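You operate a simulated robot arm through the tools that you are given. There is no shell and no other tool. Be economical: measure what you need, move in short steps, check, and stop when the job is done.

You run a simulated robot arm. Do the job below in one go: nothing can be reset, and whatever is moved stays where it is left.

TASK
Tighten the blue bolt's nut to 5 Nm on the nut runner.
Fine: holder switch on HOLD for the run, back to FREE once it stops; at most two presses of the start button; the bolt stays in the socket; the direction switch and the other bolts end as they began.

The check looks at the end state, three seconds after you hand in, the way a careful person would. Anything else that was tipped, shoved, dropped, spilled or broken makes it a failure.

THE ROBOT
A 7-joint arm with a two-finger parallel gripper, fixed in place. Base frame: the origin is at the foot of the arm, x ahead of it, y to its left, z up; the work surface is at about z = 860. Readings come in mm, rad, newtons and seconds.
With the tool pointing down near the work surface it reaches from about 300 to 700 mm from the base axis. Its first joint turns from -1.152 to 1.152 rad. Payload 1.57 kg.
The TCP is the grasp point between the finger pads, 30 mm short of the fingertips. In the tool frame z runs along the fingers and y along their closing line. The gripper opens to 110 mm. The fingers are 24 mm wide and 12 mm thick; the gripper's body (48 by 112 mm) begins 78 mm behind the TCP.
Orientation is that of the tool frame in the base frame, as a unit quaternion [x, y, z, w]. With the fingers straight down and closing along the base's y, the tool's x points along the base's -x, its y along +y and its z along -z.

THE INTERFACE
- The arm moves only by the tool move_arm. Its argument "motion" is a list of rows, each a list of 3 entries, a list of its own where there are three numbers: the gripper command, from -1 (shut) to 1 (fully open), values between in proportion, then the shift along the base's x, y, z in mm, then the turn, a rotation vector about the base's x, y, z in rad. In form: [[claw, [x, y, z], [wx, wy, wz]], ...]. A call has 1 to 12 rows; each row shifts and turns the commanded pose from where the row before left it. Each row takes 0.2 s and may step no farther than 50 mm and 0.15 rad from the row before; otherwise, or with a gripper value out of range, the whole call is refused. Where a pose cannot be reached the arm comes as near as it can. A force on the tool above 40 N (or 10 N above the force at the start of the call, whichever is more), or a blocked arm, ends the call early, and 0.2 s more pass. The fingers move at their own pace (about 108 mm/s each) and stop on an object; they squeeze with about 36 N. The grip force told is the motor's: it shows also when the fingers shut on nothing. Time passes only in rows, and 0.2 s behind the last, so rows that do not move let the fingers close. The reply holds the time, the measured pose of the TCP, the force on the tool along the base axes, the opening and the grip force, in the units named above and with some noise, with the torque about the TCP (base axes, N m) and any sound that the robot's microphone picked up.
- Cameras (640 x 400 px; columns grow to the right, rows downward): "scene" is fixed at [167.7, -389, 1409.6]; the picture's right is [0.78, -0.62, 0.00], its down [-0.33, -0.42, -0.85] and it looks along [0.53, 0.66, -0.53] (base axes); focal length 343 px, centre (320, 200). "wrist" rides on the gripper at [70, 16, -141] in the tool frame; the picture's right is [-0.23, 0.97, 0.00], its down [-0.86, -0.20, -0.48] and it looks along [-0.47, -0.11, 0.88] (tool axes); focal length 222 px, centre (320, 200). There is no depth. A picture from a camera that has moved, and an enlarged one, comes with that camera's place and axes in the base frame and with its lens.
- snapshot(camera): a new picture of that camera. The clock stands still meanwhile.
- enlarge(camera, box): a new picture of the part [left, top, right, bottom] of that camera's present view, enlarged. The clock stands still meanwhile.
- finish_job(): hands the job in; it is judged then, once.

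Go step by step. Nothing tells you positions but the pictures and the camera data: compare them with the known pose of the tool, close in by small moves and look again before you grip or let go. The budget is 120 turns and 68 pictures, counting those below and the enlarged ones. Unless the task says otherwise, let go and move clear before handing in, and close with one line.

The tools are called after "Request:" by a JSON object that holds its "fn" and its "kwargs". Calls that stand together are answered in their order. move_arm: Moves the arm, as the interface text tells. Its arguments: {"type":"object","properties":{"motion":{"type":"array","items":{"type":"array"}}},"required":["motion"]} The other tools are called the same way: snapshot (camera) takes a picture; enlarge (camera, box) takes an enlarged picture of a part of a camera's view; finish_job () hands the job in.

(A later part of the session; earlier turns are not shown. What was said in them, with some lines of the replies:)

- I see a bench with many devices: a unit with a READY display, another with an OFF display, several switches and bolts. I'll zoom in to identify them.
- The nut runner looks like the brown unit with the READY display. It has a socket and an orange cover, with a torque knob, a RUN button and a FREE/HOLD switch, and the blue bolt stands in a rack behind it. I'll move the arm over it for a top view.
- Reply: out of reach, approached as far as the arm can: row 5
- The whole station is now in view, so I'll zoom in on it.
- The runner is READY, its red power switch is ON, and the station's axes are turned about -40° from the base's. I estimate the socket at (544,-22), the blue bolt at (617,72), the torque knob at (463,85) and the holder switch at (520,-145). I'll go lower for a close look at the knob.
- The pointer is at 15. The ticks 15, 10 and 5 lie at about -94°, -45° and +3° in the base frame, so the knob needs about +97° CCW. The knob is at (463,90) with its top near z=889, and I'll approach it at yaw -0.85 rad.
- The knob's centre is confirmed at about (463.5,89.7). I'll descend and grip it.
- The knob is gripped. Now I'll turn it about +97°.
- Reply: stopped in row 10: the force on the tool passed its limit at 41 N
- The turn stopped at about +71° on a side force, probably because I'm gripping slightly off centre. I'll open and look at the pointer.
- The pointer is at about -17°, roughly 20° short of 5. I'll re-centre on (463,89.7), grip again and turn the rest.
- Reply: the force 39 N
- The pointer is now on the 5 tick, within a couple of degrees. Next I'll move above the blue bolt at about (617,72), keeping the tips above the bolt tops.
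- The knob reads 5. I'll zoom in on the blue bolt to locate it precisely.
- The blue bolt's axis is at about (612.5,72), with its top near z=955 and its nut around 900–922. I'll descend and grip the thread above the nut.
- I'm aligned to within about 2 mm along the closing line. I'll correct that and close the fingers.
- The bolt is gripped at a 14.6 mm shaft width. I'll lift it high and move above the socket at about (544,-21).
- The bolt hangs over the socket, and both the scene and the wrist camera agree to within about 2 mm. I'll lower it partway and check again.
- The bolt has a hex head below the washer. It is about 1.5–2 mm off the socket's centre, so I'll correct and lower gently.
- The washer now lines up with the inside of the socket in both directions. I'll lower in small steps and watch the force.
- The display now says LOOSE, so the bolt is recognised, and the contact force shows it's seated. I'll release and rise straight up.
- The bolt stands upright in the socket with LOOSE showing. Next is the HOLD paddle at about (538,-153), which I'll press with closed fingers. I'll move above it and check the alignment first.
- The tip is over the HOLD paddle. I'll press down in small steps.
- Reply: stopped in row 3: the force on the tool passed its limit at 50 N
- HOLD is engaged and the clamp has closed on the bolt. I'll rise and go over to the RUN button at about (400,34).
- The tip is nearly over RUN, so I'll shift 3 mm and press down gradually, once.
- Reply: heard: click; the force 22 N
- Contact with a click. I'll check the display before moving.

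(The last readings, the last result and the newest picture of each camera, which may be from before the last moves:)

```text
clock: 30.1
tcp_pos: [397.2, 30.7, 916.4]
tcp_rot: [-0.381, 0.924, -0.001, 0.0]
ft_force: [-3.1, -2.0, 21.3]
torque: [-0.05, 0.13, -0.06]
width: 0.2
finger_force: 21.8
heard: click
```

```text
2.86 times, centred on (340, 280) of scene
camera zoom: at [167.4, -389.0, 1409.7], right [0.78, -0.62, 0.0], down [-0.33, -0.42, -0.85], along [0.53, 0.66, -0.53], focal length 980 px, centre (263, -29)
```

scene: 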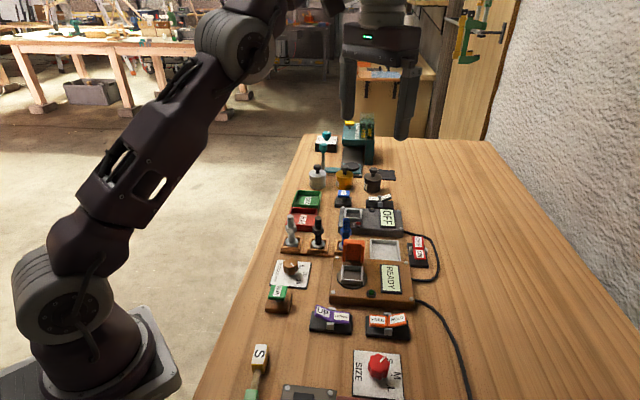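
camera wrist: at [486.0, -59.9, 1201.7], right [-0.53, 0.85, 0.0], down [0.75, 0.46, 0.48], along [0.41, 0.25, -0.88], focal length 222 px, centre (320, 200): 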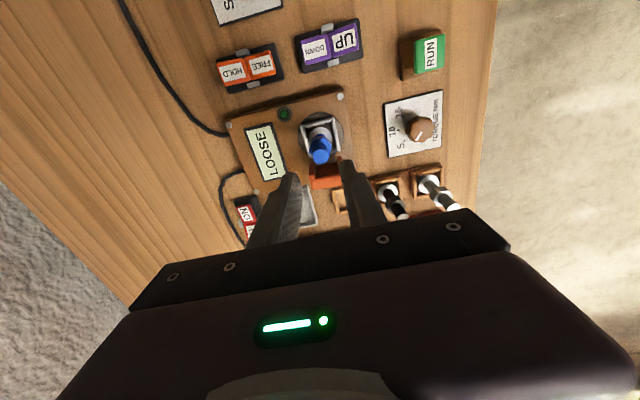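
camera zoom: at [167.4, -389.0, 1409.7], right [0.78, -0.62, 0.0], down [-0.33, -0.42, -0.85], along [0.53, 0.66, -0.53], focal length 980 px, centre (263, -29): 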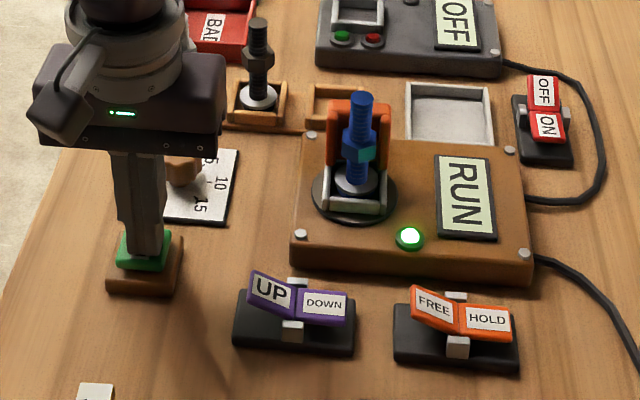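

It's running and the nut is travelling down. I'll keep still while it runs.

Request:
{"fn": "move_arm", "kwargs": {"motion": [[-1, [0, 0, 0], [0, 0, 0]], [-1, [0, 0, 0], [0, 0, 0]], [-1, [0, 0, 0], [0, 0, 0]], [-1, [0, 0, 0], [0, 0, 0]], [-1, [0, 0, 0], [0, 0, 0]], [-1, [0, 0, 0], [0, 0, 0]]]}}

Request:
{"fn": "enlarge", "kwargs": {"camera": "scene", "box": [250, 210, 430, 350]}}

```text
clock: 31.5
tcp_pos: [397.2, 31.6, 916.1]
tcp_rot: [-0.381, 0.925, 0.0, 0.001]
ft_force: [-1.1, -2.5, 31.4]
torque: [-0.08, 0.05, -0.02]
width: 0.0
finger_force: 21.1
```

```text
2.86 times, centred on (340, 280) of scene
camera zoom: at [167.3, -389.1, 1409.7], right [0.78, -0.62, 0.0], down [-0.33, -0.42, -0.85], along [0.53, 0.66, -0.53], focal length 980 px, centre (263, -29)
```

zoom: 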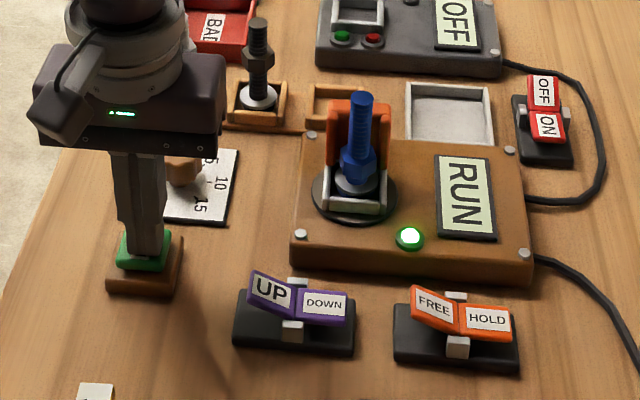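

Request:
{"fn": "move_arm", "kwargs": {"motion": [[-1, [0, 0, 0], [0, 0, 0]], [-1, [0, 0, 0], [0, 0, 0]], [-1, [0, 0, 0], [0, 0, 0]], [-1, [0, 0, 0], [0, 0, 0]]]}}

Request:
{"fn": "enlarge", "kwargs": {"camera": "scene", "box": [250, 210, 430, 350]}}

```text
clock: 32.5
tcp_pos: [397.3, 31.2, 916.3]
tcp_rot: [-0.381, 0.924, -0.001, 0.0]
ft_force: [1.2, -3.1, 33.7]
torque: [-0.08, 0.02, 0.05]
width: 0.0
finger_force: 21.2
```

```text
2.86 times, centred on (340, 280) of scene
camera zoom: at [167.3, -389.1, 1409.7], right [0.78, -0.62, 0.0], down [-0.33, -0.42, -0.85], along [0.53, 0.66, -0.53], focal length 980 px, centre (263, -29)
```

zoom: 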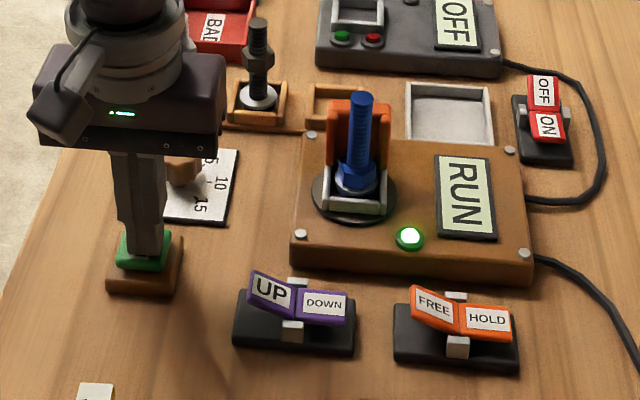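

Request:
{"fn": "move_arm", "kwargs": {"motion": [[-1, [0, 0, 0], [0, 0, 0]], [-1, [0, 0, 0], [0, 0, 0]], [-1, [0, 0, 0], [0, 0, 0]], [-1, [0, 0, 0], [0, 0, 0]], [-1, [0, 0, 0], [0, 0, 0]]]}}

Request:
{"fn": "enlarge", "kwargs": {"camera": "scene", "box": [250, 210, 430, 350]}}

```text
clock: 33.7
tcp_pos: [396.2, 31.4, 916.0]
tcp_rot: [-0.381, 0.925, 0.0, 0.001]
ft_force: [2.1, -3.3, 32.9]
torque: [-0.07, -0.05, -0.04]
width: 0.1
finger_force: 21.7
```

```text
2.86 times, centred on (340, 280) of scene
camera zoom: at [167.3, -389.1, 1409.7], right [0.78, -0.62, 0.0], down [-0.33, -0.42, -0.85], along [0.53, 0.66, -0.53], focal length 980 px, centre (263, -29)
```

zoom: 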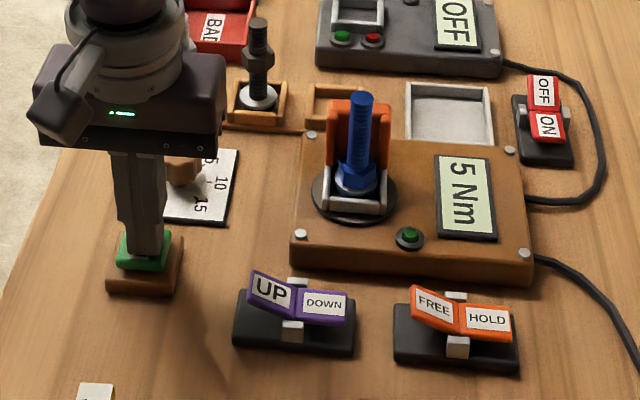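

The display shows 5 Nm and the lamp is out. I'll lift off RUN and move above the FREE paddle at about (513,-128).

Request:
{"fn": "move_arm", "kwargs": {"motion": [[-1, [0, 0, 40], [0, 0, 0]], [-1, [0, 0, 45], [0, 0, 0]], [-1, [23.4, -31.9, 0], [0, 0, 0]], [-1, [23.4, -31.9, 0], [0, 0, 0]], [-1, [23.4, -31.9, 0], [0, 0, 0]], [-1, [23.4, -31.9, 0], [0, 0, 0]], [-1, [23.4, -31.9, 0], [0, 0, 0]], [-1, [0, 0, -40], [0, 0, 0]], [-1, [0, 0, 0], [0, 0, 0]]]}}

Request:
{"fn": "enlarge", "kwargs": {"camera": "wrist", "box": [240, 80, 400, 220]}}

Request:
{"fn": "enlarge", "kwargs": {"camera": "scene", "box": [250, 210, 430, 350]}}

```text
clock: 35.7
tcp_pos: [513.2, -127.8, 963.6]
tcp_rot: [-0.382, 0.924, -0.001, 0.0]
ft_force: [0.3, -0.5, 0.2]
torque: [-0.03, 0.04, -0.01]
width: 0.0
finger_force: 20.7
```

```text
2.86 times, centred on (320, 150) of wrist
camera zoom: at [452.4, -165.9, 1103.8], right [-0.53, 0.85, 0.0], down [0.75, 0.46, 0.48], along [0.41, 0.25, -0.88], focal length 635 px, centre (320, 343)
```

zoom: 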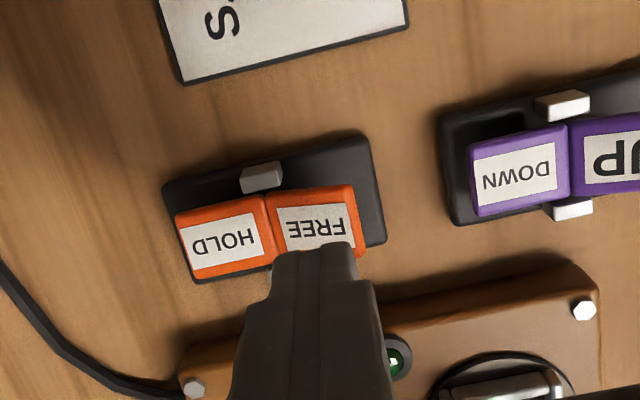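

```text
2.86 times, centred on (340, 280) of scene
camera zoom: at [167.7, -389.0, 1409.6], right [0.78, -0.62, 0.0], down [-0.33, -0.42, -0.85], along [0.53, 0.66, -0.53], focal length 980 px, centre (263, -29)
```

zoom: 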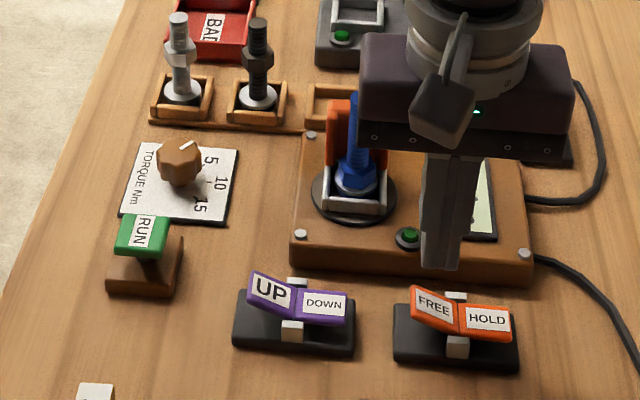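

The tip is aligned over FREE, so I'll press down.

Request:
{"fn": "move_arm", "kwargs": {"motion": [[-1, [-1.5, 1.5, -25], [0, 0, 0]], [-1, [0, 0, -12], [0, 0, 0]], [-1, [0, 0, -4], [0, 0, 0]], [-1, [0, 0, -4], [0, 0, 0]], [-1, [0, 0, -3], [0, 0, 0]], [-1, [0, 0, -3], [0, 0, 0]]]}}

Request:
{"fn": "enlarge", "kwargs": {"camera": "scene", "box": [330, 250, 450, 350]}}

```text
clock: 37.0
tcp_pos: [512.8, -126.9, 915.3]
tcp_rot: [-0.382, 0.924, -0.001, 0.001]
ft_force: [-6.9, 2.0, 14.4]
torque: [0.11, 0.23, 0.01]
width: 0.0
finger_force: 21.2
stopped in row 6: the force on the tool passed its limit at 51 N (the readings are from after the stop); the commanded pose is now the measured one
```

```text
4.00 times, centred on (390, 300) of scene
camera zoom: at [167.3, -388.9, 1409.7], right [0.78, -0.62, 0.0], down [-0.33, -0.42, -0.85], along [0.53, 0.66, -0.53], focal length 1372 px, centre (40, -200)
```

zoom: 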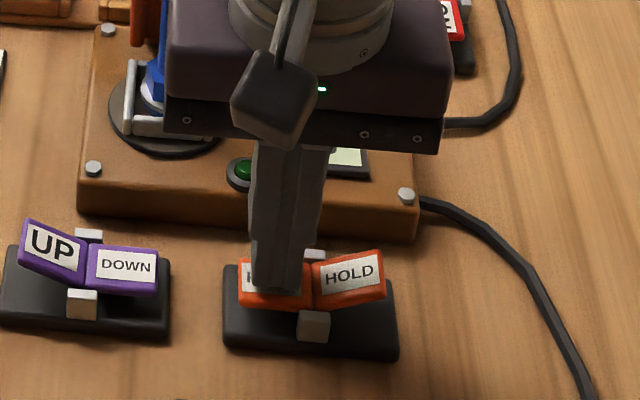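

FREE is engaged. I'll rise clear, back off and do a final check.

Request:
{"fn": "move_arm", "kwargs": {"motion": [[-1, [0, 0, 40], [0, 0, 0]], [-1, [0, 0, 45], [0, 0, 0]], [-1, [0, 0, 45], [0, 0, 0]], [-1, [-30, -20, 30], [0, 0, 0]], [-1, [-30, -20, 30], [0, 0, 0]], [-1, [0, 0, 0], [0, 0, 0]]]}}

Request:
{"fn": "snapshot", "kwargs": {"camera": "scene"}}

Request:
{"fn": "enlarge", "kwargs": {"camera": "scene", "box": [250, 210, 430, 350]}}

```text
clock: 38.4
tcp_pos: [452.8, -167.7, 1105.5]
tcp_rot: [-0.383, 0.924, -0.002, 0.0]
ft_force: [-0.6, 0.2, 0.2]
torque: [-0.02, -0.04, 0.03]
width: 0.0
finger_force: 20.8
```

```text
18 pictures are left
```

scene: 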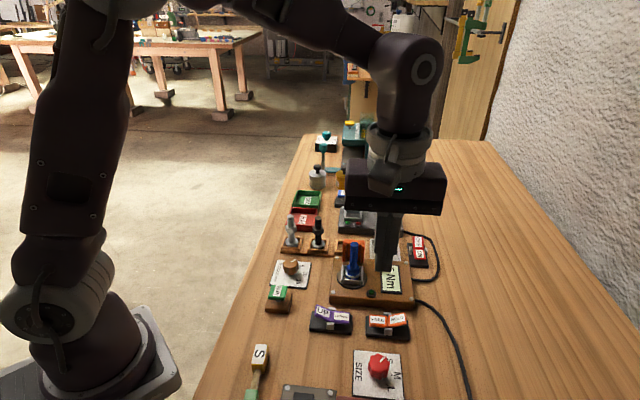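

```text
2.86 times, centred on (340, 280) of scene
camera zoom: at [167.7, -389.0, 1409.6], right [0.78, -0.62, 0.0], down [-0.33, -0.42, -0.85], along [0.53, 0.66, -0.53], focal length 980 px, centre (263, -29)
```

zoom: 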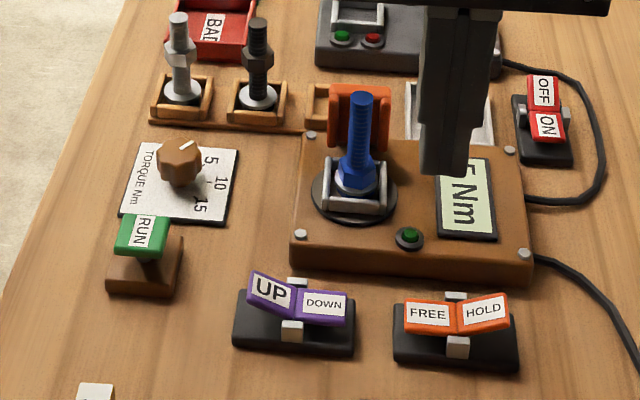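

The display shows 5 Nm, the nut is down on the bolt, and the bolt is in the socket. The holder is on FREE, the UP/DOWN direction switch and the other bolts are unchanged, and the arm is clear.

Request:
{"fn": "finish_job", "kwargs": {}}

```text
The job is handed in.
```

The blue bolt's nut is tightened to 5 Nm, as the runner's display shows, with one press of RUN; the bolt is still in the socket and the holder is back on FREE.
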